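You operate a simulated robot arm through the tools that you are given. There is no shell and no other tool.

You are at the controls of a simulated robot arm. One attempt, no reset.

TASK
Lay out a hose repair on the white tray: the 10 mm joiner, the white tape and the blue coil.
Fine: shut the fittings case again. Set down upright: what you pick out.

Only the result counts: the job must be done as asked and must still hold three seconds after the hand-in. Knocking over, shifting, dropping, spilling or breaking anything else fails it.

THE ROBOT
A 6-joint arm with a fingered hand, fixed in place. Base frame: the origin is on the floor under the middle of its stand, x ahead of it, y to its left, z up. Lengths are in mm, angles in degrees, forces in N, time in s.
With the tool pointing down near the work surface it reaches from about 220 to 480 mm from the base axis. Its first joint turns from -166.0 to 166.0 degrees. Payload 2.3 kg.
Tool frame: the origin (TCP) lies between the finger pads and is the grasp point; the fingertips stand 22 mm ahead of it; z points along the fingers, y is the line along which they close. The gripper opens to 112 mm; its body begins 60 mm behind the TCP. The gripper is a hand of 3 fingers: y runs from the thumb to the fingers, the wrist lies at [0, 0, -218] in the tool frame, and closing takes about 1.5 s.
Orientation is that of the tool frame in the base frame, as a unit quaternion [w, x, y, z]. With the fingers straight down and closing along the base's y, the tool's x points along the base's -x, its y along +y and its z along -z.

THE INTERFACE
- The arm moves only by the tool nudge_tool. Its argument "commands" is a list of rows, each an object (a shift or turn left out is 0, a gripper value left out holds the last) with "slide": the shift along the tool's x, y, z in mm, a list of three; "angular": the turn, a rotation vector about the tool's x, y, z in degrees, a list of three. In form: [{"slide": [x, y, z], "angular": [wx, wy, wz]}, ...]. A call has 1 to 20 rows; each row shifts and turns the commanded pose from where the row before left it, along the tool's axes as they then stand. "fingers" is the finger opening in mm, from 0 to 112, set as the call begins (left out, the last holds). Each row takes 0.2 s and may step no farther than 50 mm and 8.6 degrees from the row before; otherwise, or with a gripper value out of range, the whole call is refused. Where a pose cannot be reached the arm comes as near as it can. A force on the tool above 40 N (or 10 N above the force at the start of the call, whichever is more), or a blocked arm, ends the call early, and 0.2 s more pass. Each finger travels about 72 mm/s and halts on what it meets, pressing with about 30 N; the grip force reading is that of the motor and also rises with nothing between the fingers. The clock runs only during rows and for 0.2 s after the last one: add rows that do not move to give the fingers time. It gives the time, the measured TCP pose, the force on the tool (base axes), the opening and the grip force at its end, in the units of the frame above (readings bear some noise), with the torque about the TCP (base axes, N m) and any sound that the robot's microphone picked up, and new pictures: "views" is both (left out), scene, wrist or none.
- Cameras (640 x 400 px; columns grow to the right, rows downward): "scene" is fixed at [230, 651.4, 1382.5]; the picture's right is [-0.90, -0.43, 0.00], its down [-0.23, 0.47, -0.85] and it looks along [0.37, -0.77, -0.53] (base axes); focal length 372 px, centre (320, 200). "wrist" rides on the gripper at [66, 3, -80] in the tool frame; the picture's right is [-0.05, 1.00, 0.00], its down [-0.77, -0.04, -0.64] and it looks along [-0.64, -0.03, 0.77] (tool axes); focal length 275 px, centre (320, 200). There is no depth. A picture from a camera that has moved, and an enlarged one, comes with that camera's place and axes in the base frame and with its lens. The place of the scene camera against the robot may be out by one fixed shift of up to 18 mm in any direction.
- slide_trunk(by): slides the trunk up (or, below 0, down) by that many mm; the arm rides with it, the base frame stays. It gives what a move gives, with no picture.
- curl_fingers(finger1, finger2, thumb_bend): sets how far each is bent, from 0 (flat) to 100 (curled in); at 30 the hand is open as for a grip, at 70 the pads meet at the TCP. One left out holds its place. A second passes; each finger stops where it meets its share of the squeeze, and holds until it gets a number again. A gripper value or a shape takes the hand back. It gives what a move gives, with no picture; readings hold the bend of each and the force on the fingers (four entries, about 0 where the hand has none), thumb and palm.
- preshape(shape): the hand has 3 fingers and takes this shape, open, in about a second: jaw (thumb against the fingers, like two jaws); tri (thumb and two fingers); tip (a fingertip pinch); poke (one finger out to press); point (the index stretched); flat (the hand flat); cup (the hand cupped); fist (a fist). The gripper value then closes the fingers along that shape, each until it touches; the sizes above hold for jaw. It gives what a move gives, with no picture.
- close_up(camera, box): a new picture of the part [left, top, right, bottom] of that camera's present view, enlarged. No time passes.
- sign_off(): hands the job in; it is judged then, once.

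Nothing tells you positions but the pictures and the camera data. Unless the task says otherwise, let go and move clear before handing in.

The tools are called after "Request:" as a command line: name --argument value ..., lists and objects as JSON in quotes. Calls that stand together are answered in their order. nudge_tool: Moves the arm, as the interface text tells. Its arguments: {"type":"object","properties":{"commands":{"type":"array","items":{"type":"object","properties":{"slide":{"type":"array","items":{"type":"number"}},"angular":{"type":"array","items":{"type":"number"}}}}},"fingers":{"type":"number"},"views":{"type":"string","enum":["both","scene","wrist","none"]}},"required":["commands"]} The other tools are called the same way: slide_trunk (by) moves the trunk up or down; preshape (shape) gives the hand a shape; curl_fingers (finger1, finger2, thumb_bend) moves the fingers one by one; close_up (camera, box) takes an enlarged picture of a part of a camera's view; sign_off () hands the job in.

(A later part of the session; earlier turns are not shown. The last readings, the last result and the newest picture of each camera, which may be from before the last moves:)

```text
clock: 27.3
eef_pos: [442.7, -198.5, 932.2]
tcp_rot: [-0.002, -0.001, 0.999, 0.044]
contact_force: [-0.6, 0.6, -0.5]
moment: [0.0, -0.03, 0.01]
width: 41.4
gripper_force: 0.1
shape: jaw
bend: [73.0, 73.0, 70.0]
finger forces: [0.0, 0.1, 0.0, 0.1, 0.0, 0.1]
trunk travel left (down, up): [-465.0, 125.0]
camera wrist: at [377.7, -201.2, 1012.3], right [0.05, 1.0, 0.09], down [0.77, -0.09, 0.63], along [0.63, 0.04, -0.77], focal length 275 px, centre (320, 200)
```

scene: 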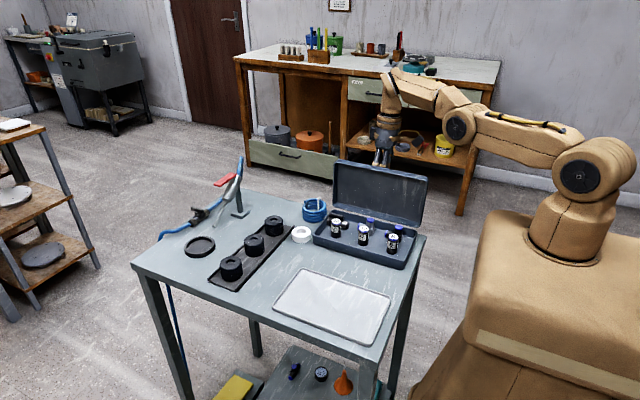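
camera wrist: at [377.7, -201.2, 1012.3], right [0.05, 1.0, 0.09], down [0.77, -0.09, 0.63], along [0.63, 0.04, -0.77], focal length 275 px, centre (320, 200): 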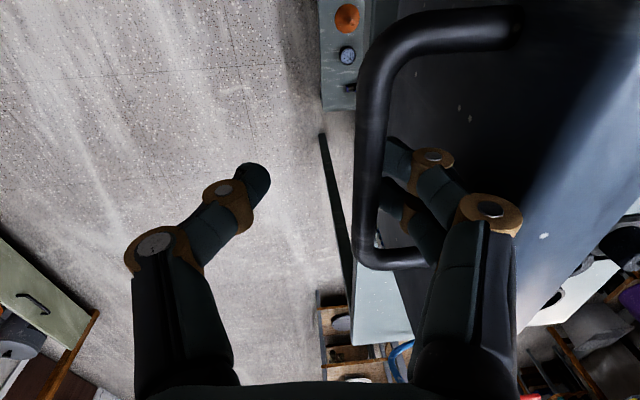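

Request:
nudge_tool --commands '[{"slide": [0, 1, -6]}, {"slide": [0, 1, -6]}, {"slide": [0, 1, -6]}, {"slide": [0, 0, 0]}]' --views "wrist"

```text
clock: 28.3
eef_pos: [444.0, -195.9, 951.2]
tcp_rot: [-0.003, -0.001, 0.999, 0.043]
contact_force: [-0.1, 0.5, 0.5]
moment: [0.02, 0.02, 0.02]
width: 41.8
gripper_force: 0.1
shape: jaw
bend: [73.0, 73.0, 70.0]
finger forces: [0.1, 0.1, 0.0, 0.1, 0.0, 0.0]
trunk travel left (down, up): [-465.0, 125.0]
camera wrist: at [377.4, -199.3, 1031.2], right [0.05, 1.0, 0.09], down [0.77, -0.09, 0.63], along [0.63, 0.04, -0.77], focal length 275 px, centre (320, 200)
```

wrist: 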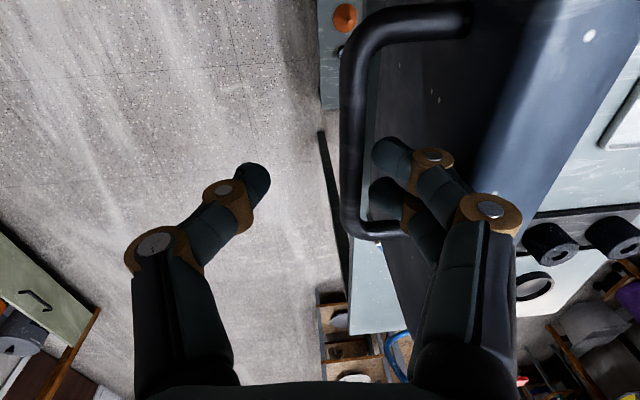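

Request:
nudge_tool --commands '[{"slide": [0, 0, -8]}, {"slide": [0, 0, -12]}, {"slide": [0, 0, -20]}, {"slide": [0, 0, -30]}, {"slide": [0, 0, -40]}, {"slide": [10, 0, -20]}, {"slide": [0, 0, 0]}]' --views "both"

Request:
close_up --camera "scene" --box '[290, 150, 450, 280]'

```text
clock: 29.9
eef_pos: [417.1, -179.4, 1061.5]
tcp_rot: [-0.002, 0.0, 0.999, 0.043]
contact_force: [-0.8, 0.1, 0.2]
moment: [-0.05, -0.01, 0.01]
width: 41.8
gripper_force: 0.0
shape: jaw
bend: [73.0, 73.0, 70.0]
finger forces: [0.1, 0.0, 0.0, 0.0, 0.1, 0.1]
out of reach, approached as far as the arm can: row 2, 3, 4, 5
trunk travel left (down, up): [-465.0, 125.0]
camera wrist: at [351.2, -183.2, 1142.2], right [0.05, 1.0, 0.09], down [0.77, -0.09, 0.63], along [0.63, 0.04, -0.77], focal length 275 px, centre (320, 200)
```

scene: 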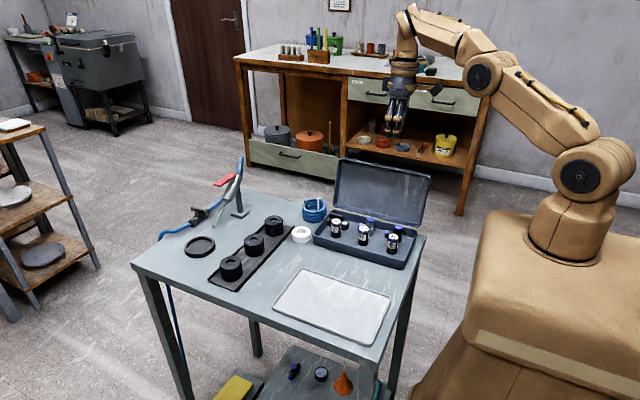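
wrist: 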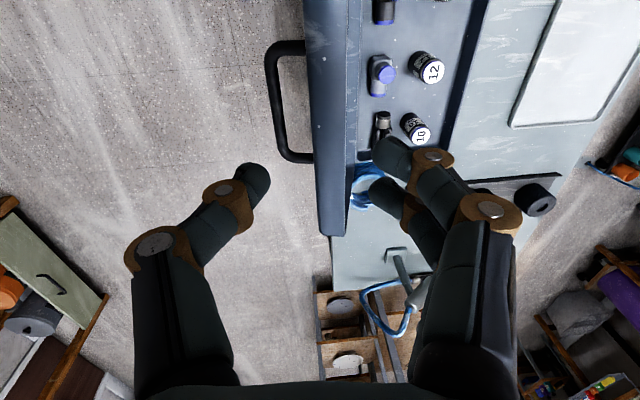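

```text
3.08 times, centred on (370, 215) of scene
camera zoom: at [230.0, 651.4, 1382.5], right [-0.9, -0.43, 0.0], down [-0.23, 0.47, -0.85], along [0.37, -0.77, -0.53], focal length 1143 px, centre (166, 154)
```

zoom: 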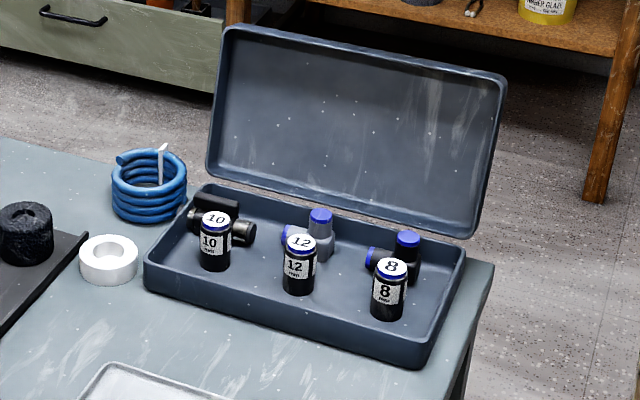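

The lid stays open. Now I'll move the hand over the case with the tool vertical and open the fingers to look at the joiners.

Request:
nudge_tool --commands '[{"slide": [0, 40, 0], "angular": [2.5, 0, 0]}, {"slide": [0, 40, 0], "angular": [2.5, 0, 0]}, {"slide": [0, 45, 0]}, {"slide": [0, 40, 0]}, {"slide": [0, 0, 0]}]' --fingers 100 --views "wrist"

Request:
close_up --camera "wrist" --box '[200, 0, 440, 150]'

Request:
close_up --camera "wrist" --box '[220, 120, 420, 245]'

```text
clock: 31.1
eef_pos: [415.2, -14.1, 1063.4]
tcp_rot: [-0.001, -0.001, 1.0, 0.0]
contact_force: [-1.0, 0.5, -0.2]
moment: [-0.01, 0.0, 0.0]
width: 99.6
gripper_force: 0.2
shape: jaw
bend: [49.0, 49.0, 45.0]
finger forces: [0.0, 0.0, 0.1, 0.0, 0.0, 0.0]
trunk travel left (down, up): [-465.0, 125.0]
camera wrist: at [349.6, -10.6, 1144.1], right [0.05, 1.0, 0.0], down [0.77, -0.04, 0.63], along [0.63, -0.03, -0.77], focal length 275 px, centre (320, 200)
```

wrist: 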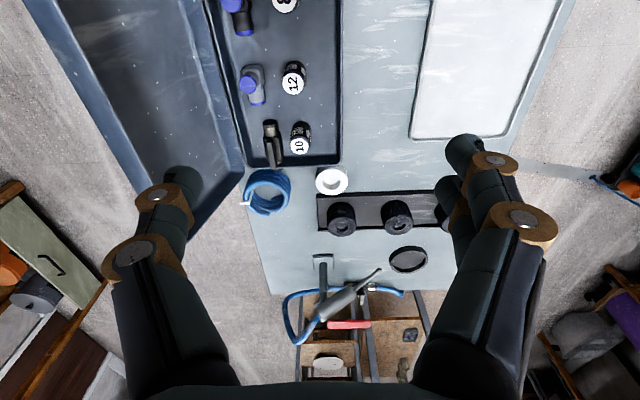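

```text
2.67 times, centred on (320, 75) of wrist
camera zoom: at [349.6, -10.6, 1144.1], right [0.05, 1.0, 0.0], down [0.77, -0.04, 0.63], along [0.63, -0.03, -0.77], focal length 734 px, centre (320, 533)
```

zoom: 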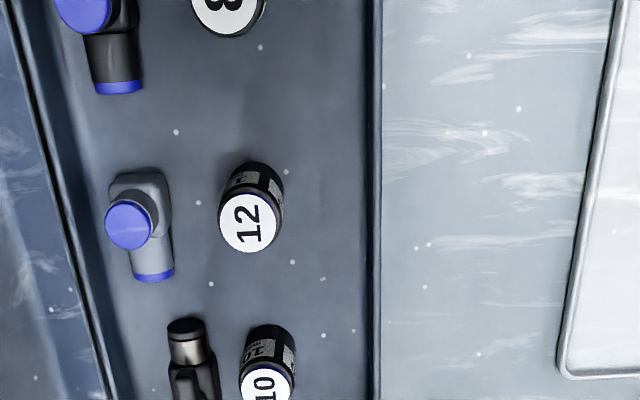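

```text
3.20 times, centred on (320, 182) of wrist
camera zoom: at [349.6, -10.6, 1144.1], right [0.05, 1.0, 0.0], down [0.77, -0.04, 0.63], along [0.63, -0.03, -0.77], focal length 881 px, centre (320, 256)
```

zoom: 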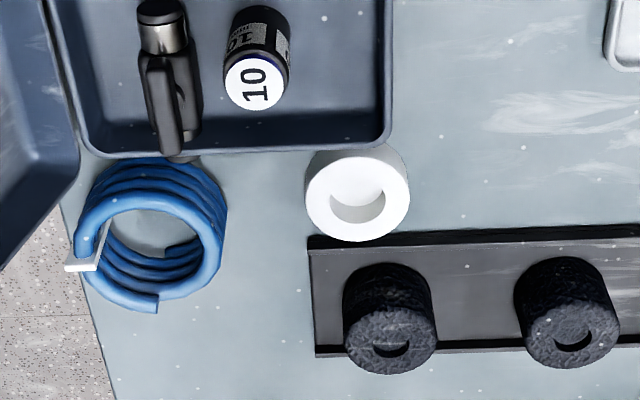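

I have good positions now. The 10 mm joiner is near (507, −42) with its top at about z 850. The tape is near (586, −5) and the coil near (590, −98). I'll move in closer to the joiner and check the tee lying beside it.

Request:
nudge_tool --commands '[{"slide": [-20, -14, 30]}, {"slide": [-20, -14, 30]}, {"slide": [0, 0, 20]}, {"slide": [0, 0, 0]}]' --fingers 70 --views "wrist"

Request:
close_up --camera "wrist" --box '[230, 80, 390, 180]'

Request:
close_up --camera "scene" --box '[325, 205, 375, 245]'

```text
clock: 32.1
eef_pos: [456.1, -44.8, 985.8]
tcp_rot: [-0.001, 0.001, 1.0, 0.0]
contact_force: [0.4, 0.7, -0.3]
moment: [0.02, -0.04, 0.02]
width: 70.7
gripper_force: 0.0
shape: jaw
bend: [71.0, 71.0, 69.0]
finger forces: [0.1, 0.1, 0.1, 0.0, 0.1, 0.0]
trunk travel left (down, up): [-465.0, 125.0]
camera wrist: at [391.0, -41.1, 1066.2], right [0.05, 1.0, 0.0], down [0.77, -0.04, 0.63], along [0.63, -0.03, -0.77], focal length 275 px, centre (320, 200)
```

wrist: 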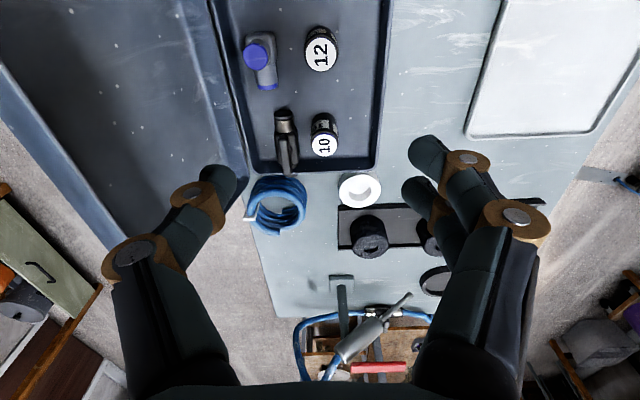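

```text
4.00 times, centred on (310, 130) of wrist
camera zoom: at [391.0, -41.1, 1066.2], right [0.05, 1.0, 0.0], down [0.77, -0.04, 0.63], along [0.63, -0.03, -0.77], focal length 1101 px, centre (360, 480)
```

zoom: 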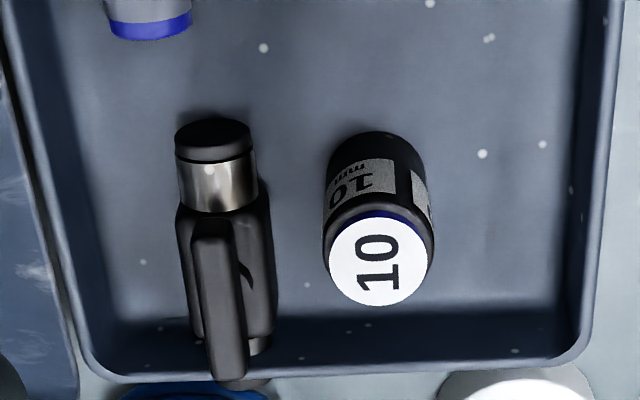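

```text
10.00 times, centred on (350, 225) of scene
camera zoom: at [230.0, 651.4, 1382.5], right [-0.9, -0.43, 0.0], down [-0.23, 0.47, -0.85], along [0.37, -0.77, -0.53], focal length 3716 px, centre (20, -50)
```

zoom: 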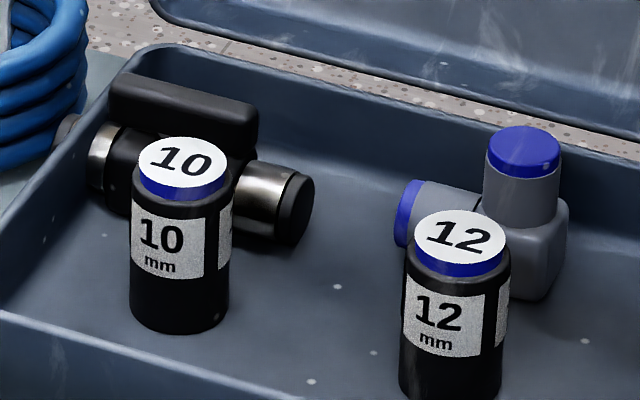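

The joiner is at about (508, −43), diameter about 25 mm, with a ball valve close on its −y side. I'll tilt the tool 5° outward for reach and yaw it 75°, so it closes nearly along x and stays clear of the valve.

Request:
nudge_tool --commands '[{"slide": [0, 0, 0], "angular": [0, -5, 0]}, {"slide": [-26, 2, 2.3]}, {"slide": [-26, 0, 2.3]}, {"slide": [0, 0, 0], "angular": [0, 0, 8.3]}, {"slide": [0, 0, 0], "angular": [0, 0, 8.3]}, {"slide": [0, 0, 0], "angular": [0, 0, 8.3]}, {"slide": [0, 0, 0], "angular": [0, 0, 8.3]}, {"slide": [0, 0, 0], "angular": [0, 0, 8.3]}, {"slide": [0, 0, 0], "angular": [0, 0, 8.3]}, {"slide": [0, 0, 0], "angular": [0, 0, 8.3]}, {"slide": [0, 0, 0], "angular": [0, 0, 8.3]}, {"slide": [0, 0, 0], "angular": [0, 0, 8.3]}, {"slide": [0, 0, 0]}]' --fingers 42 --views "both"

```text
clock: 34.9
eef_pos: [509.9, -40.6, 986.6]
tcp_rot: [0.033, 0.607, 0.793, 0.025]
contact_force: [0.1, 0.7, 0.0]
moment: [0.03, -0.04, 0.0]
width: 42.2
gripper_force: 0.0
shape: jaw
bend: [73.0, 73.0, 70.0]
finger forces: [0.0, 0.1, 0.0, 0.0, 0.1, 0.0]
trunk travel left (down, up): [-465.0, 125.0]
camera wrist: at [489.3, 24.4, 1064.4], right [0.97, 0.22, 0.08], down [0.11, -0.75, 0.65], along [0.2, -0.62, -0.76], focal length 275 px, centre (320, 200)
```

scene: 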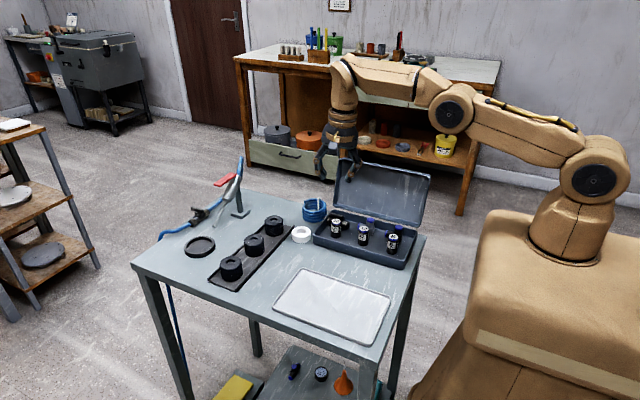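
wrist: 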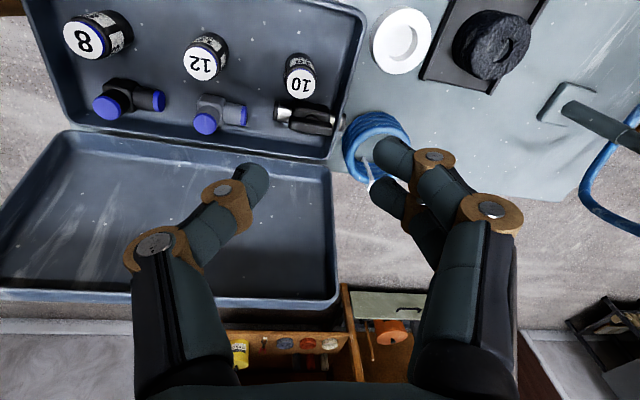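

Request:
nudge_tool --commands '[{"slide": [0.44, -3.5, 31.8]}, {"slide": [0.44, -3.5, 31.8]}, {"slide": [0.44, -3.5, 31.8]}, {"slide": [0, 0, 0]}]' --views "both"

Request:
close_up --camera "wrist" --box '[220, 60, 460, 210]'

Request:
close_up --camera "scene" --box '[290, 150, 450, 280]'

```text
clock: 35.9
eef_pos: [505.5, -41.2, 889.2]
tcp_rot: [0.034, 0.606, 0.794, 0.025]
contact_force: [-0.3, -0.1, -0.5]
moment: [0.04, 0.0, -0.04]
width: 42.3
gripper_force: 0.0
shape: jaw
bend: [73.0, 73.0, 70.0]
finger forces: [0.1, 0.0, 0.1, 0.0, 0.1, 0.0]
trunk travel left (down, up): [-465.0, 125.0]
camera wrist: at [484.7, 24.3, 967.0], right [0.97, 0.22, 0.08], down [0.11, -0.75, 0.65], along [0.2, -0.62, -0.76], focal length 275 px, centre (320, 200)
```

scene: 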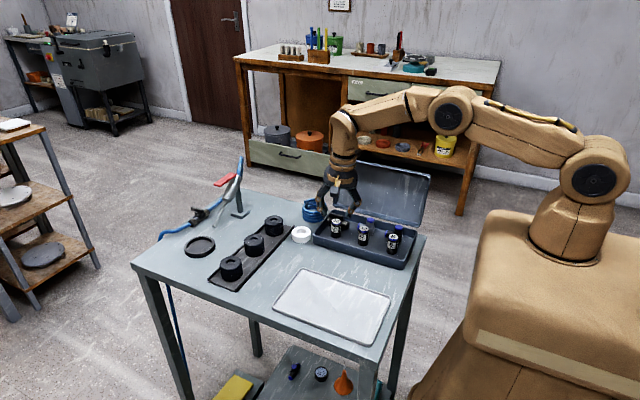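
wrist: 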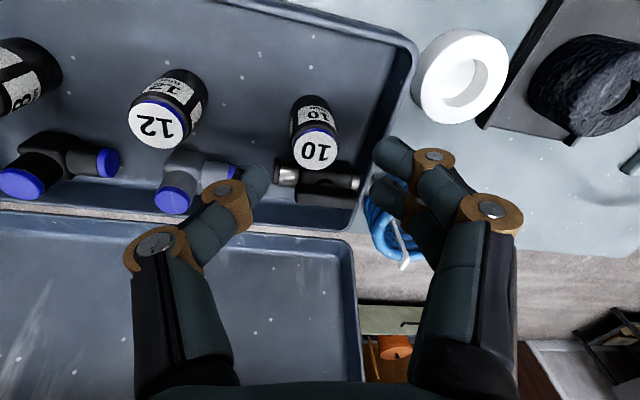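

```text
2.67 times, centred on (340, 135) of wrist
camera zoom: at [484.7, 24.3, 967.0], right [0.97, 0.22, 0.08], down [0.11, -0.75, 0.65], along [0.2, -0.62, -0.76], focal length 734 px, centre (267, 373)
```

zoom: 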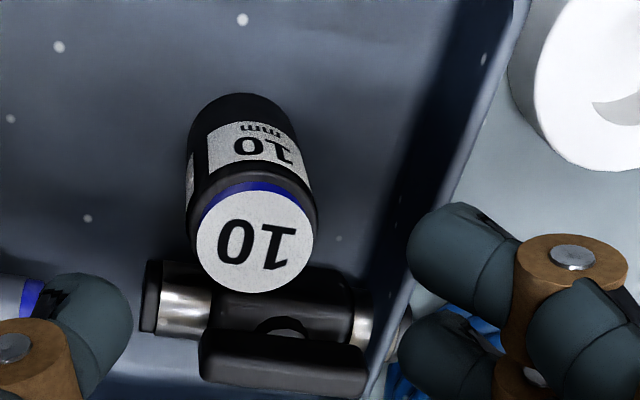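

```text
3.08 times, centred on (370, 215) of scene
camera zoom: at [230.0, 651.4, 1382.5], right [-0.9, -0.43, 0.0], down [-0.23, 0.47, -0.85], along [0.37, -0.77, -0.53], focal length 1143 px, centre (166, 154)
```

zoom: 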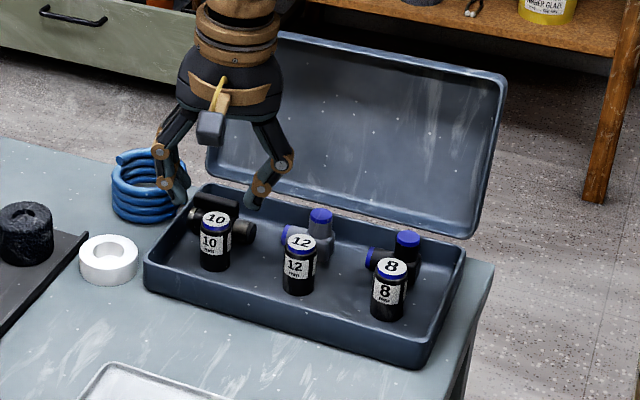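

Request:
nudge_tool --commands '[{"slide": [0, -1.1, 17]}, {"slide": [0, -1.1, 17]}, {"slide": [0, -1.1, 16.8]}, {"slide": [0, 0, 0]}]' --views "both"

Request:
close_up --camera "scene" --box '[300, 170, 400, 260]'

```text
clock: 36.9
eef_pos: [508.4, -42.7, 838.7]
tcp_rot: [0.034, 0.606, 0.794, 0.025]
contact_force: [-1.8, -0.1, 3.4]
moment: [-0.04, -0.12, -0.01]
width: 41.1
gripper_force: 0.1
shape: jaw
bend: [73.0, 75.0, 70.0]
finger forces: [0.0, 4.2, 0.0, 0.0, 0.0, 0.0]
trunk travel left (down, up): [-465.0, 125.0]
camera wrist: at [487.7, 21.3, 916.7], right [0.97, 0.22, 0.08], down [0.11, -0.75, 0.65], along [0.2, -0.62, -0.76], focal length 275 px, centre (320, 200)
```

scene: 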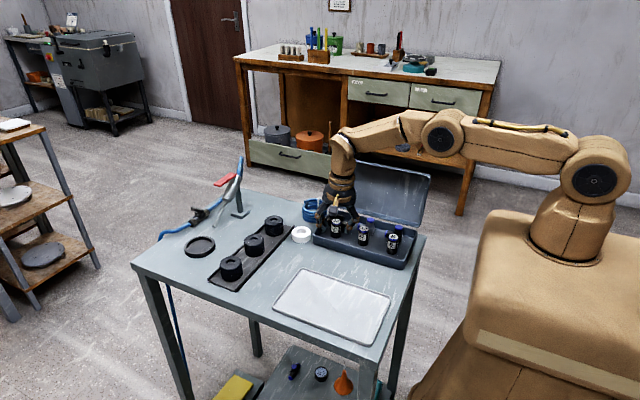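
wrist: 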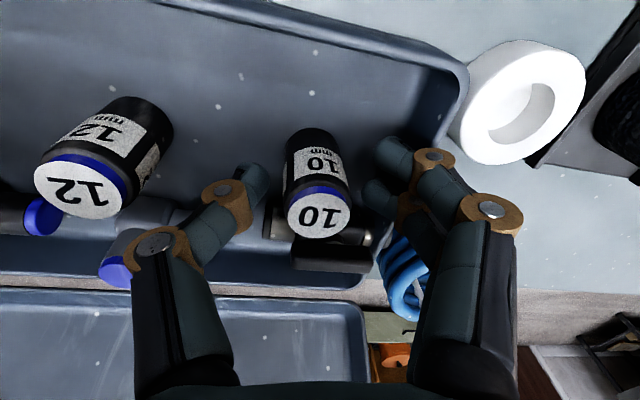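

```text
4.44 times, centred on (350, 215) of scene
camera zoom: at [230.0, 651.4, 1382.5], right [-0.9, -0.43, 0.0], down [-0.23, 0.47, -0.85], along [0.37, -0.77, -0.53], focal length 1651 px, centre (187, 133)
```

zoom: 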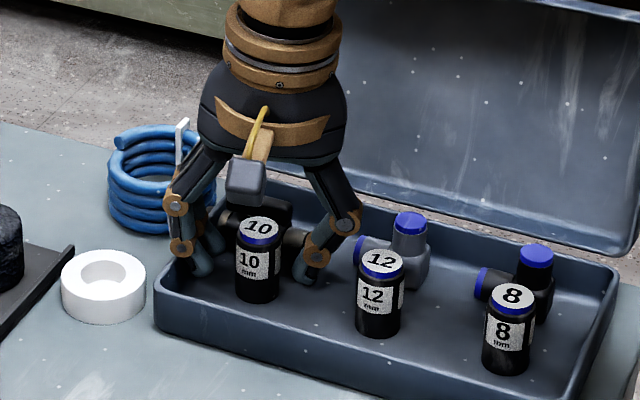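

Request:
nudge_tool --commands '[{"slide": [0, 0, 0]}, {"slide": [0, 0, 0]}, {"slide": [0, 0, 0]}, {"slide": [0, 0, 0]}, {"slide": [0, 0, 0]}]' --fingers 0 --views "wrist"

Request:
close_up --camera "scene" --box '[300, 170, 400, 260]'

```text
clock: 38.1
eef_pos: [508.6, -42.5, 837.8]
tcp_rot: [0.033, 0.606, 0.794, 0.025]
contact_force: [0.4, -1.0, -0.4]
moment: [-0.02, 0.01, -0.01]
width: 17.7
gripper_force: 30.4
shape: jaw
bend: [72.0, 75.0, 70.0]
finger forces: [16.6, 10.9, 0.1, 0.0, 26.1, 0.1]
trunk travel left (down, up): [-465.0, 125.0]
camera wrist: at [488.6, 21.3, 916.2], right [0.97, 0.22, 0.08], down [0.11, -0.75, 0.65], along [0.2, -0.62, -0.76], focal length 275 px, centre (320, 200)
```

wrist: 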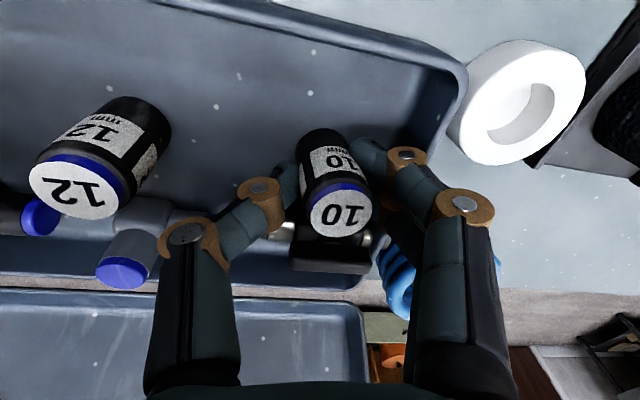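

```text
4.44 times, centred on (350, 215) of scene
camera zoom: at [230.0, 651.4, 1382.5], right [-0.9, -0.43, 0.0], down [-0.23, 0.47, -0.85], along [0.37, -0.77, -0.53], focal length 1651 px, centre (187, 133)
```

zoom: 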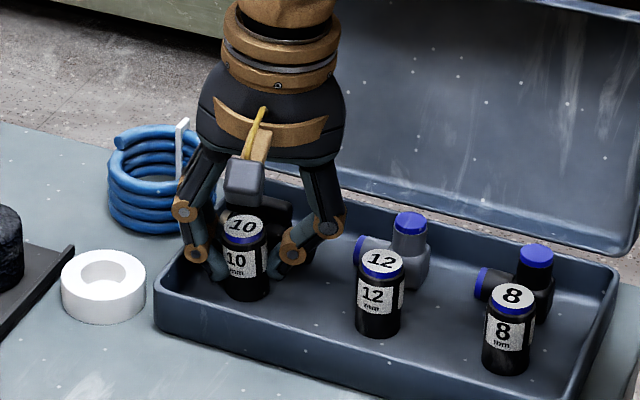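

The joiner is gripped. I'll lift it straight up gently.

Request:
nudge_tool --commands '[{"slide": [-0.3, 0.8, -10]}, {"slide": [-0.45, 1.6, -20]}, {"slide": [-0.55, 2, -24.9]}, {"slide": [0, 0, 0]}]' --views "both"

Request:
close_up --camera "scene" --box '[290, 150, 410, 260]'

```text
clock: 39.1
eef_pos: [507.7, -43.4, 893.5]
tcp_rot: [0.033, 0.607, 0.794, 0.025]
contact_force: [-0.2, 0.0, -0.1]
moment: [0.03, 0.01, 0.02]
width: 17.4
gripper_force: 29.5
shape: jaw
bend: [72.0, 75.0, 70.0]
finger forces: [17.2, 11.4, 0.1, 0.0, 26.1, 0.1]
trunk travel left (down, up): [-465.0, 125.0]
camera wrist: at [487.8, 21.8, 972.6], right [0.97, 0.22, 0.08], down [0.11, -0.75, 0.65], along [0.2, -0.62, -0.76], focal length 275 px, centre (320, 200)
```

scene: 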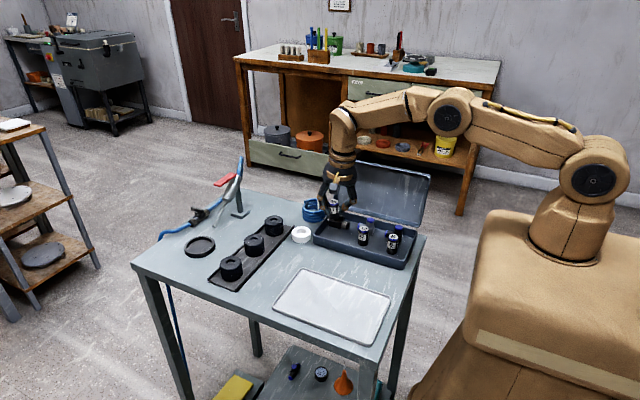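
wrist: 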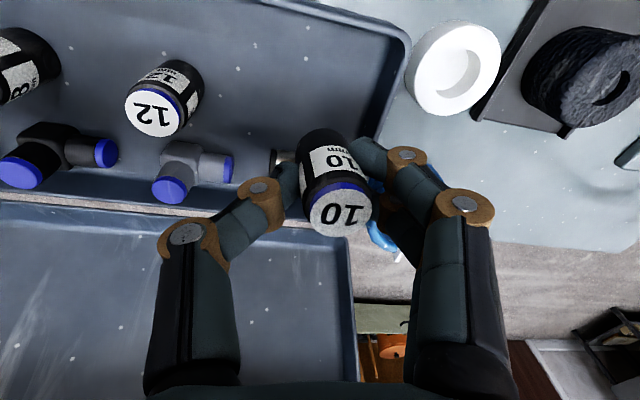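

```text
3.64 times, centred on (350, 205) of scene
camera zoom: at [230.0, 651.4, 1382.5], right [-0.9, -0.43, 0.0], down [-0.23, 0.47, -0.85], along [0.37, -0.77, -0.53], focal length 1351 px, centre (211, 182)
```

zoom: 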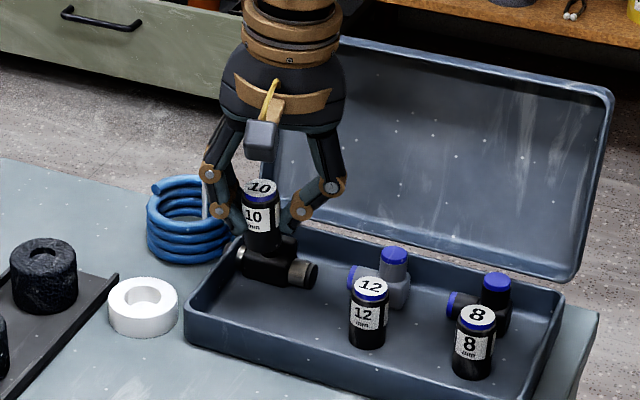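

The joiner is up and held upright. Now I'll carry it over to the tray's far end, around (487, 138).

Request:
nudge_tool --commands '[{"slide": [-0.7, 2.6, -32]}, {"slide": [45.1, 6.9, -0.45]}, {"slide": [45.1, 6.9, -0.45]}, {"slide": [45.1, 6.9, -0.45]}, {"slide": [45.1, 6.9, -0.45]}, {"slide": [0, 0, 0]}, {"slide": [0, 0, 0]}]' --views "both"

Request:
close_up --camera "scene" --box '[250, 190, 410, 350]'

```text
clock: 40.7
eef_pos: [487.9, 138.9, 927.7]
tcp_rot: [0.033, 0.607, 0.794, 0.025]
contact_force: [-1.0, -0.1, -0.6]
moment: [0.0, 0.01, -0.02]
width: 17.3
gripper_force: 29.8
shape: jaw
bend: [72.0, 75.0, 70.0]
finger forces: [17.4, 11.9, 0.0, 0.0, 26.0, 0.1]
trunk travel left (down, up): [-465.0, 125.0]
camera wrist: at [467.4, 203.9, 1005.6], right [0.97, 0.22, 0.08], down [0.11, -0.75, 0.65], along [0.2, -0.62, -0.76], focal length 275 px, centre (320, 200)
```

scene: 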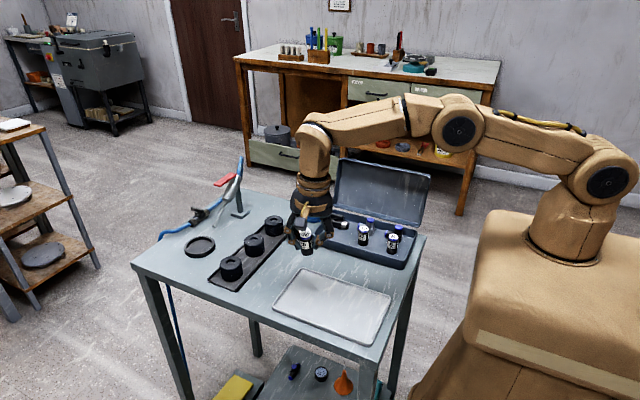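
wrist: 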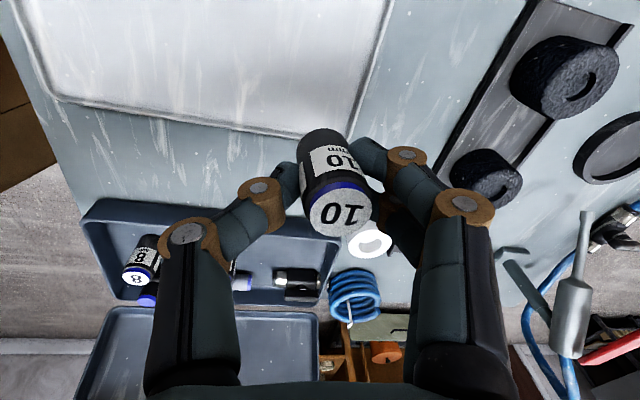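

```text
2.50 times, centred on (330, 270) of scene
camera zoom: at [230.0, 651.4, 1382.5], right [-0.9, -0.43, 0.0], down [-0.23, 0.47, -0.85], along [0.37, -0.77, -0.53], focal length 929 px, centre (295, 25)
```

zoom: 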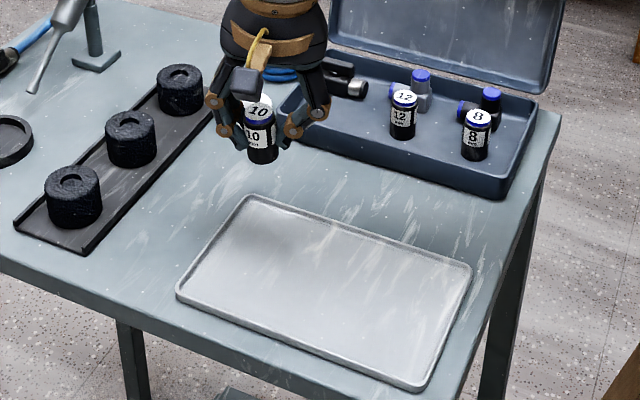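

Request:
nudge_tool --commands '[{"slide": [0.6, -2.1, 26.5]}, {"slide": [0.6, -2.1, 26.5]}, {"slide": [0.6, -2.1, 26.5]}, {"slide": [0, 0, 0]}]' --views "both"

Request:
close_up --camera "scene" --box '[260, 220, 380, 310]'

```text
clock: 41.7
eef_pos: [488.3, 136.8, 846.5]
tcp_rot: [0.034, 0.607, 0.794, 0.026]
contact_force: [-0.1, 0.2, -0.6]
moment: [0.01, -0.02, 0.02]
width: 17.0
gripper_force: 30.3
shape: jaw
bend: [72.0, 75.0, 70.0]
finger forces: [17.8, 12.1, 0.0, 0.1, 26.0, 0.0]
trunk travel left (down, up): [-465.0, 125.0]
camera wrist: at [466.9, 201.8, 925.3], right [0.97, 0.22, 0.08], down [0.11, -0.75, 0.65], along [0.2, -0.62, -0.76], focal length 275 px, centre (320, 200)
```

scene: 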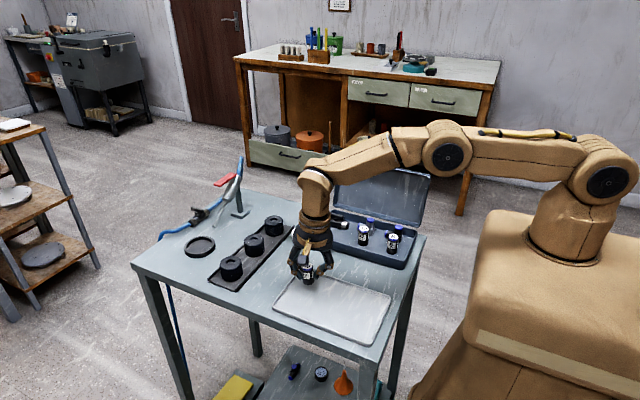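
wrist: 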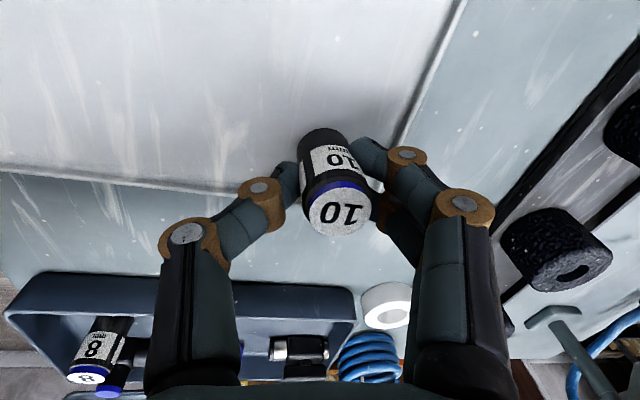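

```text
4.44 times, centred on (320, 265) of scene
camera zoom: at [230.0, 651.4, 1382.5], right [-0.9, -0.43, 0.0], down [-0.23, 0.47, -0.85], along [0.37, -0.77, -0.53], focal length 1651 px, centre (320, -89)
```

zoom: 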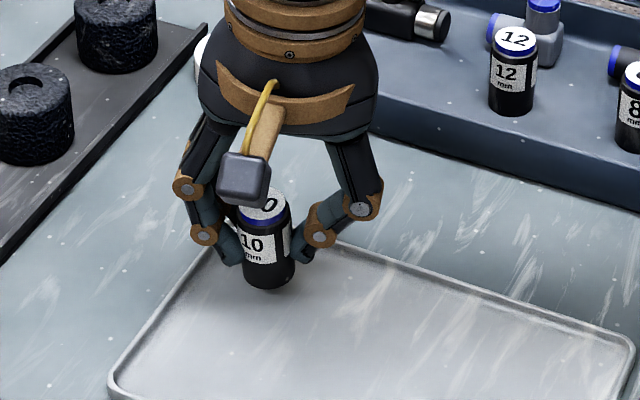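

Request:
nudge_tool --commands '[{"slide": [0, -0.16, 2]}, {"slide": [0, -0.16, 2]}, {"slide": [0, -0.1, 1]}, {"slide": [0, -0.1, 1]}, {"slide": [0, 0, 0]}]' --views "none"

```text
clock: 42.9
eef_pos: [487.1, 136.0, 841.1]
tcp_rot: [0.033, 0.607, 0.794, 0.025]
contact_force: [0.3, 0.0, 0.0]
moment: [0.0, -0.02, -0.02]
width: 17.4
gripper_force: 29.6
shape: jaw
bend: [72.0, 75.0, 70.0]
finger forces: [17.9, 12.2, 0.0, 0.1, 26.1, 0.0]
trunk travel left (down, up): [-465.0, 125.0]
```

Request:
nudge_tool --commands '[{"slide": [0, -0.08, 1]}, {"slide": [0, -0.08, 1]}, {"slide": [0, -0.08, 1]}, {"slide": [0, 0, 0]}]' --views "none"

```text
clock: 43.9
eef_pos: [486.5, 136.7, 838.5]
tcp_rot: [0.033, 0.607, 0.794, 0.025]
contact_force: [0.5, -0.2, -0.7]
moment: [0.0, 0.05, -0.02]
width: 17.2
gripper_force: 30.1
shape: jaw
bend: [72.0, 75.0, 70.0]
finger forces: [17.8, 12.1, 0.0, 0.1, 26.0, 0.0]
trunk travel left (down, up): [-465.0, 125.0]
```

Request:
nudge_tool --commands '[{"slide": [0, -0.08, 0.8]}, {"slide": [0, -0.08, 0.8]}, {"slide": [0, 0, 0]}]' --views "none"

Request:
close_up --camera "scene" --box '[280, 235, 340, 295]'

```text
clock: 44.7
eef_pos: [485.5, 136.2, 836.4]
tcp_rot: [0.034, 0.607, 0.794, 0.026]
contact_force: [-0.4, -1.1, 3.1]
moment: [0.04, -0.02, 0.01]
width: 17.2
gripper_force: 30.1
shape: jaw
bend: [72.0, 75.0, 70.0]
finger forces: [18.0, 12.8, 0.1, 0.1, 26.8, 0.0]
trunk travel left (down, up): [-465.0, 125.0]
```

```text
6.67 times, centred on (310, 265) of scene
camera zoom: at [230.0, 651.4, 1382.5], right [-0.9, -0.43, 0.0], down [-0.23, 0.47, -0.85], along [0.37, -0.77, -0.53], focal length 2477 px, centre (387, -233)
```

zoom: 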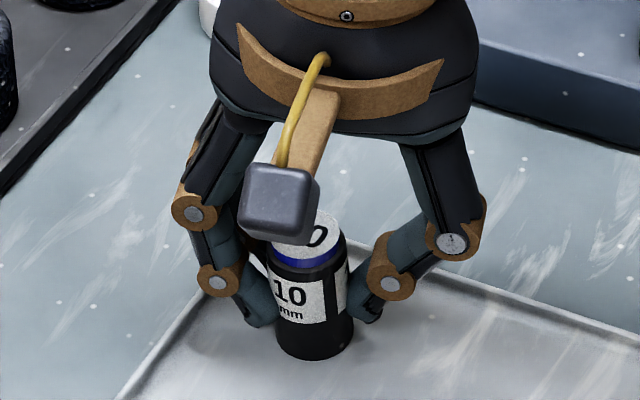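

The joiner has touched the tray. I'll release it gently.

Request:
nudge_tool --commands '[{"slide": [0, 0, 0]}, {"slide": [0, 0, 0]}, {"slide": [0, 0, 0]}]' --fingers 40 --views "both"

Request:
close_up --camera "scene" --box '[280, 235, 340, 295]'

```text
clock: 45.5
eef_pos: [485.6, 137.7, 835.8]
tcp_rot: [0.034, 0.607, 0.794, 0.025]
contact_force: [0.3, 0.6, 0.3]
moment: [0.0, 0.02, 0.0]
width: 39.4
gripper_force: 0.0
shape: jaw
bend: [74.0, 74.0, 70.0]
finger forces: [0.1, 0.0, 0.0, 0.0, 0.0, 0.0]
trunk travel left (down, up): [-465.0, 125.0]
camera wrist: at [465.3, 202.3, 914.0], right [0.97, 0.22, 0.08], down [0.11, -0.75, 0.65], along [0.2, -0.62, -0.76], focal length 275 px, centre (320, 200)
```

scene: 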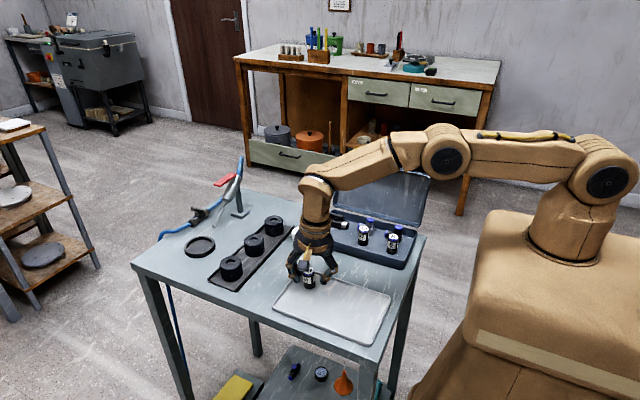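
wrist: 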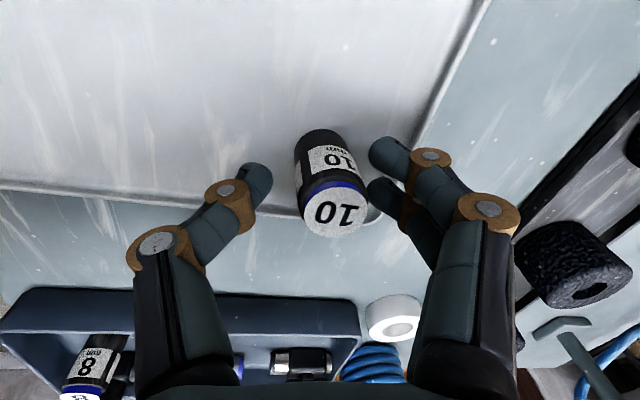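

```text
6.67 times, centred on (310, 265) of scene
camera zoom: at [230.0, 651.4, 1382.5], right [-0.9, -0.43, 0.0], down [-0.23, 0.47, -0.85], along [0.37, -0.77, -0.53], focal length 2477 px, centre (387, -233)
```

zoom: 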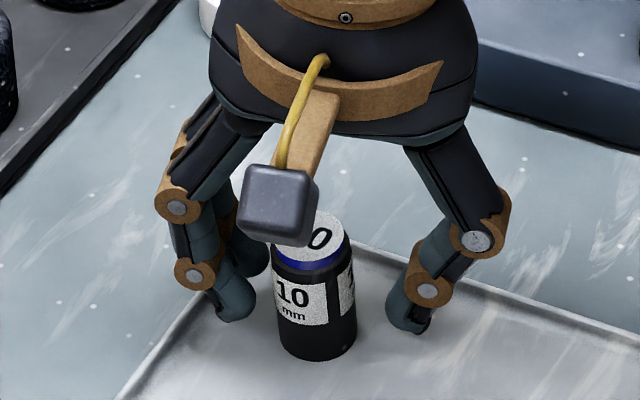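

The joiner stands upright on the tray. I'll rise clear and check.

Request:
nudge_tool --commands '[{"slide": [-0.4, 1.3, -16]}, {"slide": [-0.7, 2.4, -30]}, {"slide": [-0.7, 2.4, -30]}, {"slide": [-0.7, 2.4, -30]}, {"slide": [0, 0, 0]}]' --views "both"

Request:
close_up --camera "scene" --box '[250, 190, 410, 350]'

```text
clock: 46.7
eef_pos: [489.6, 137.6, 945.1]
tcp_rot: [0.034, 0.607, 0.794, 0.025]
contact_force: [0.0, 0.7, 0.5]
moment: [-0.04, 0.02, -0.02]
width: 39.6
gripper_force: 0.2
shape: jaw
bend: [74.0, 74.0, 70.0]
finger forces: [0.1, 0.0, 0.0, 0.1, 0.1, 0.0]
trunk travel left (down, up): [-465.0, 125.0]
camera wrist: at [468.7, 202.6, 1022.8], right [0.97, 0.22, 0.08], down [0.11, -0.75, 0.65], along [0.2, -0.62, -0.76], focal length 275 px, centre (320, 200)
```

scene: 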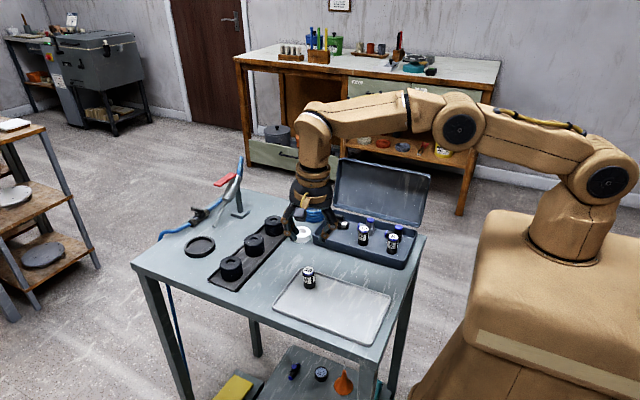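
wrist: 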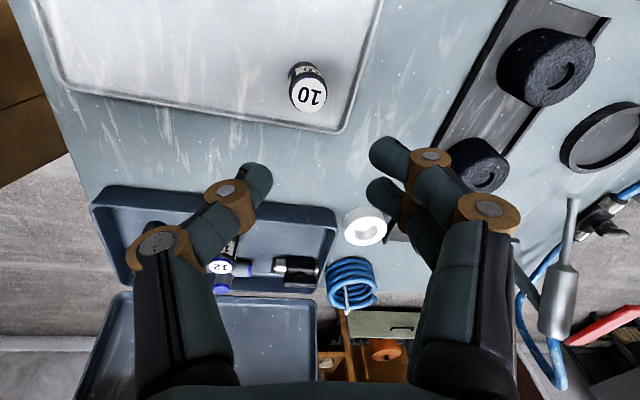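

```text
2.50 times, centred on (330, 270) of scene
camera zoom: at [230.0, 651.4, 1382.5], right [-0.9, -0.43, 0.0], down [-0.23, 0.47, -0.85], along [0.37, -0.77, -0.53], focal length 929 px, centre (295, 25)
```

zoom: 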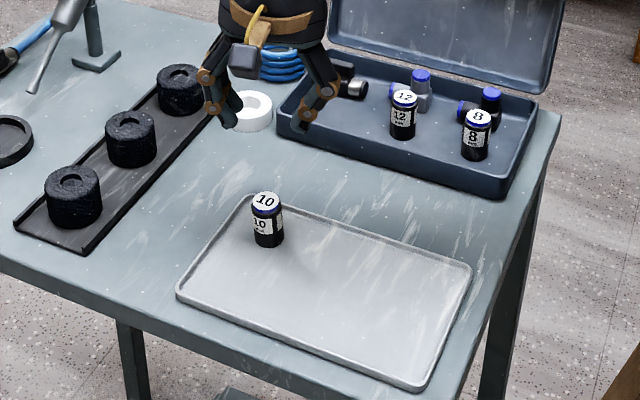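

The joiner is on the tray. For the tape I'll yaw back to the nominal orientation, lower the trunk a little for reach, and approach with about 24° of outward tilt, closing along y.

Request:
nudge_tool --commands '[{"slide": [-0.5, 1.6, -20]}, {"slide": [0, 0, 0], "angular": [0, 0, -8.3]}, {"slide": [0, 0, 0], "angular": [0, 0, -8.3]}, {"slide": [0, 0, 0], "angular": [0, 0, -8.3]}, {"slide": [0, 0, 0], "angular": [0, 0, -8.3]}, {"slide": [0, 0, 0], "angular": [0, 0, -8.3]}, {"slide": [0, 0, 0], "angular": [0, 0, -8.3]}, {"slide": [0, 0, 0], "angular": [0, 0, -8.3]}, {"slide": [0, 0, 0], "angular": [0, 0, -8.3]}, {"slide": [0, 0, 0], "angular": [0, 0, -8.3]}, {"slide": [0, -45, 0]}, {"slide": [0, -45, 0]}, {"slide": [0, 0, 0]}]' --fingers 70 --views "none"

Request:
slide_trunk --by -50

```text
clock: 49.5
eef_pos: [488.3, 46.1, 964.4]
tcp_rot: [0.043, 0.001, 0.999, 0.0]
contact_force: [0.3, -0.9, -1.2]
moment: [0.0, -0.02, -0.01]
width: 69.5
gripper_force: 0.1
shape: jaw
bend: [71.0, 71.0, 69.0]
finger forces: [0.0, 0.0, 0.1, 0.1, 0.0, 0.0]
trunk travel left (down, up): [-465.0, 125.0]
```

```text
clock: 50.4
eef_pos: [487.8, 46.0, 914.7]
tcp_rot: [0.042, 0.0, 0.999, 0.001]
contact_force: [0.5, -0.5, -0.6]
moment: [-0.01, 0.0, 0.0]
width: 69.8
gripper_force: 0.0
shape: jaw
bend: [71.0, 71.0, 69.0]
finger forces: [0.1, 0.0, 0.0, 0.0, 0.0, 0.0]
trunk travel left (down, up): [-415.0, 175.0]
```

Request:
nudge_tool --commands '[{"slide": [0, 0, 0], "angular": [0, -6.4, 0]}, {"slide": [0, 0, 0], "angular": [0, -6.4, 0]}, {"slide": [0, 0, 0], "angular": [0, -6.4, 0]}, {"slide": [-10, -25, 0]}, {"slide": [-10, -25, 0]}, {"slide": [0, 0, 0]}]' --views "both"

Request:
close_up --camera "wrist" --box '[200, 60, 440, 210]'

```text
clock: 51.8
eef_pos: [507.2, -3.3, 922.3]
tcp_rot: [0.208, 0.0, 0.978, -0.001]
contact_force: [-0.1, -0.7, 0.4]
moment: [-0.03, -0.02, 0.01]
width: 69.2
gripper_force: 0.1
shape: jaw
bend: [71.0, 71.0, 69.0]
finger forces: [0.0, 0.0, 0.0, 0.0, 0.0, 0.0]
trunk travel left (down, up): [-415.0, 175.0]
camera wrist: at [415.5, -0.4, 966.9], right [0.04, 1.0, 0.02], down [0.45, -0.04, 0.89], along [0.89, -0.03, -0.45], focal length 275 px, centre (320, 200)
```

scene: 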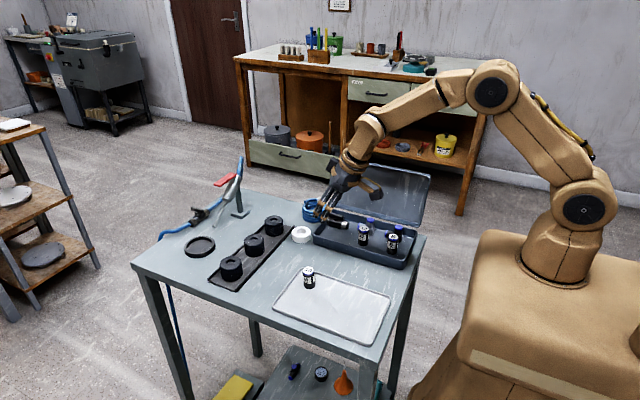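
wrist: 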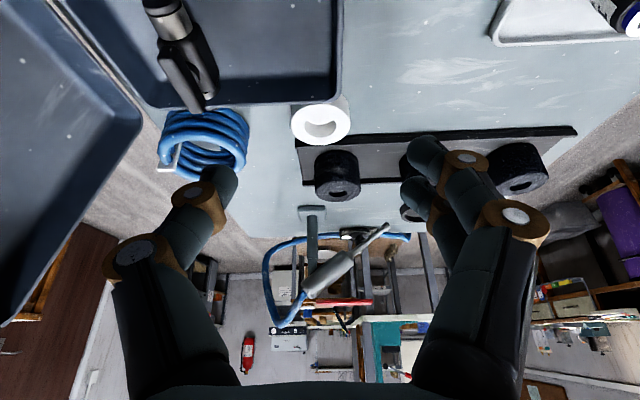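

```text
2.67 times, centred on (320, 135) of wrist
camera zoom: at [415.5, -0.4, 966.9], right [0.04, 1.0, 0.02], down [0.45, -0.04, 0.89], along [0.89, -0.03, -0.45], focal length 734 px, centre (320, 373)
```

zoom: 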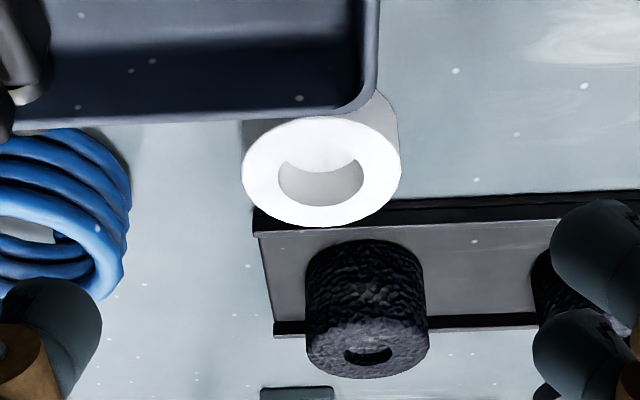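

Request:
nudge_tool --commands '[{"slide": [-12.2, -0.6, 20.9]}, {"slide": [-12.2, -0.6, 20.9]}, {"slide": [0, 0, 20]}, {"slide": [0, 0, 18]}, {"slide": [0, 0, 0]}]' --views "both"

Request:
close_up --camera "wrist" --box '[200, 60, 440, 210]'

Request:
close_up --camera "scene" --box '[260, 180, 380, 270]'

```text
clock: 53.0
eef_pos: [562.2, -5.1, 858.7]
tcp_rot: [0.208, 0.001, 0.978, 0.0]
contact_force: [0.1, 0.9, 0.4]
moment: [-0.02, 0.0, 0.03]
width: 69.5
gripper_force: 0.0
shape: jaw
bend: [71.0, 71.0, 69.0]
finger forces: [0.0, 0.1, 0.0, 0.1, 0.0, 0.0]
trunk travel left (down, up): [-415.0, 175.0]
camera wrist: at [469.4, -2.0, 904.9], right [0.04, 1.0, 0.02], down [0.45, -0.04, 0.89], along [0.89, -0.03, -0.45], focal length 275 px, centre (320, 200)
```

scene: 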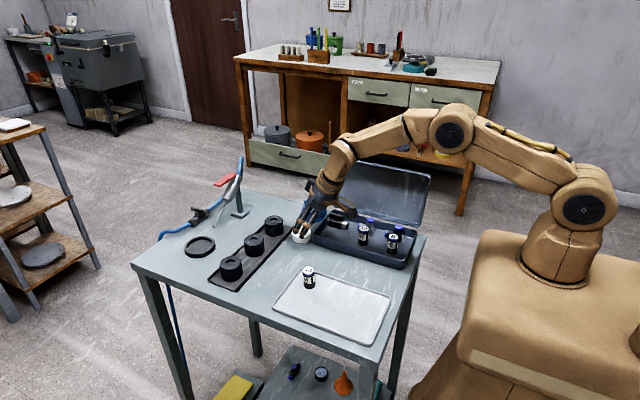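
wrist: 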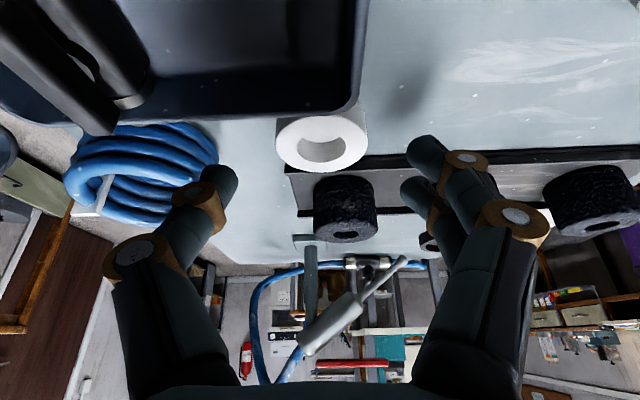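

```text
2.67 times, centred on (320, 135) of wrist
camera zoom: at [469.4, -2.0, 904.9], right [0.04, 1.0, 0.02], down [0.45, -0.04, 0.89], along [0.89, -0.03, -0.45], focal length 734 px, centre (320, 373)
```

zoom: 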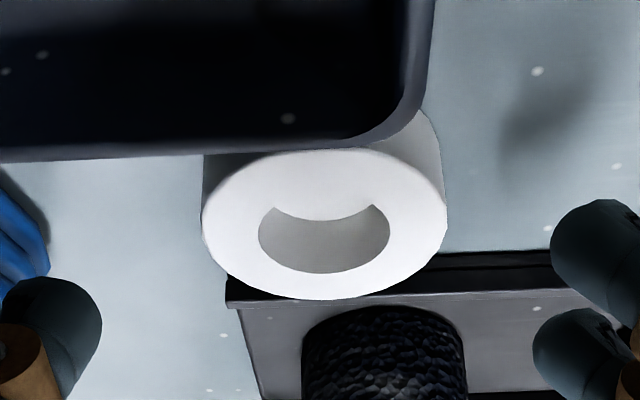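

```text
4.44 times, centred on (320, 225) of scene
camera zoom: at [230.0, 651.4, 1382.5], right [-0.9, -0.43, 0.0], down [-0.23, 0.47, -0.85], along [0.37, -0.77, -0.53], focal length 1651 px, centre (320, 89)
```

zoom: 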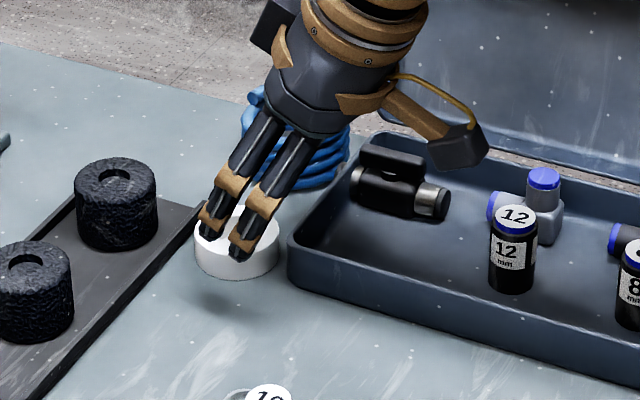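

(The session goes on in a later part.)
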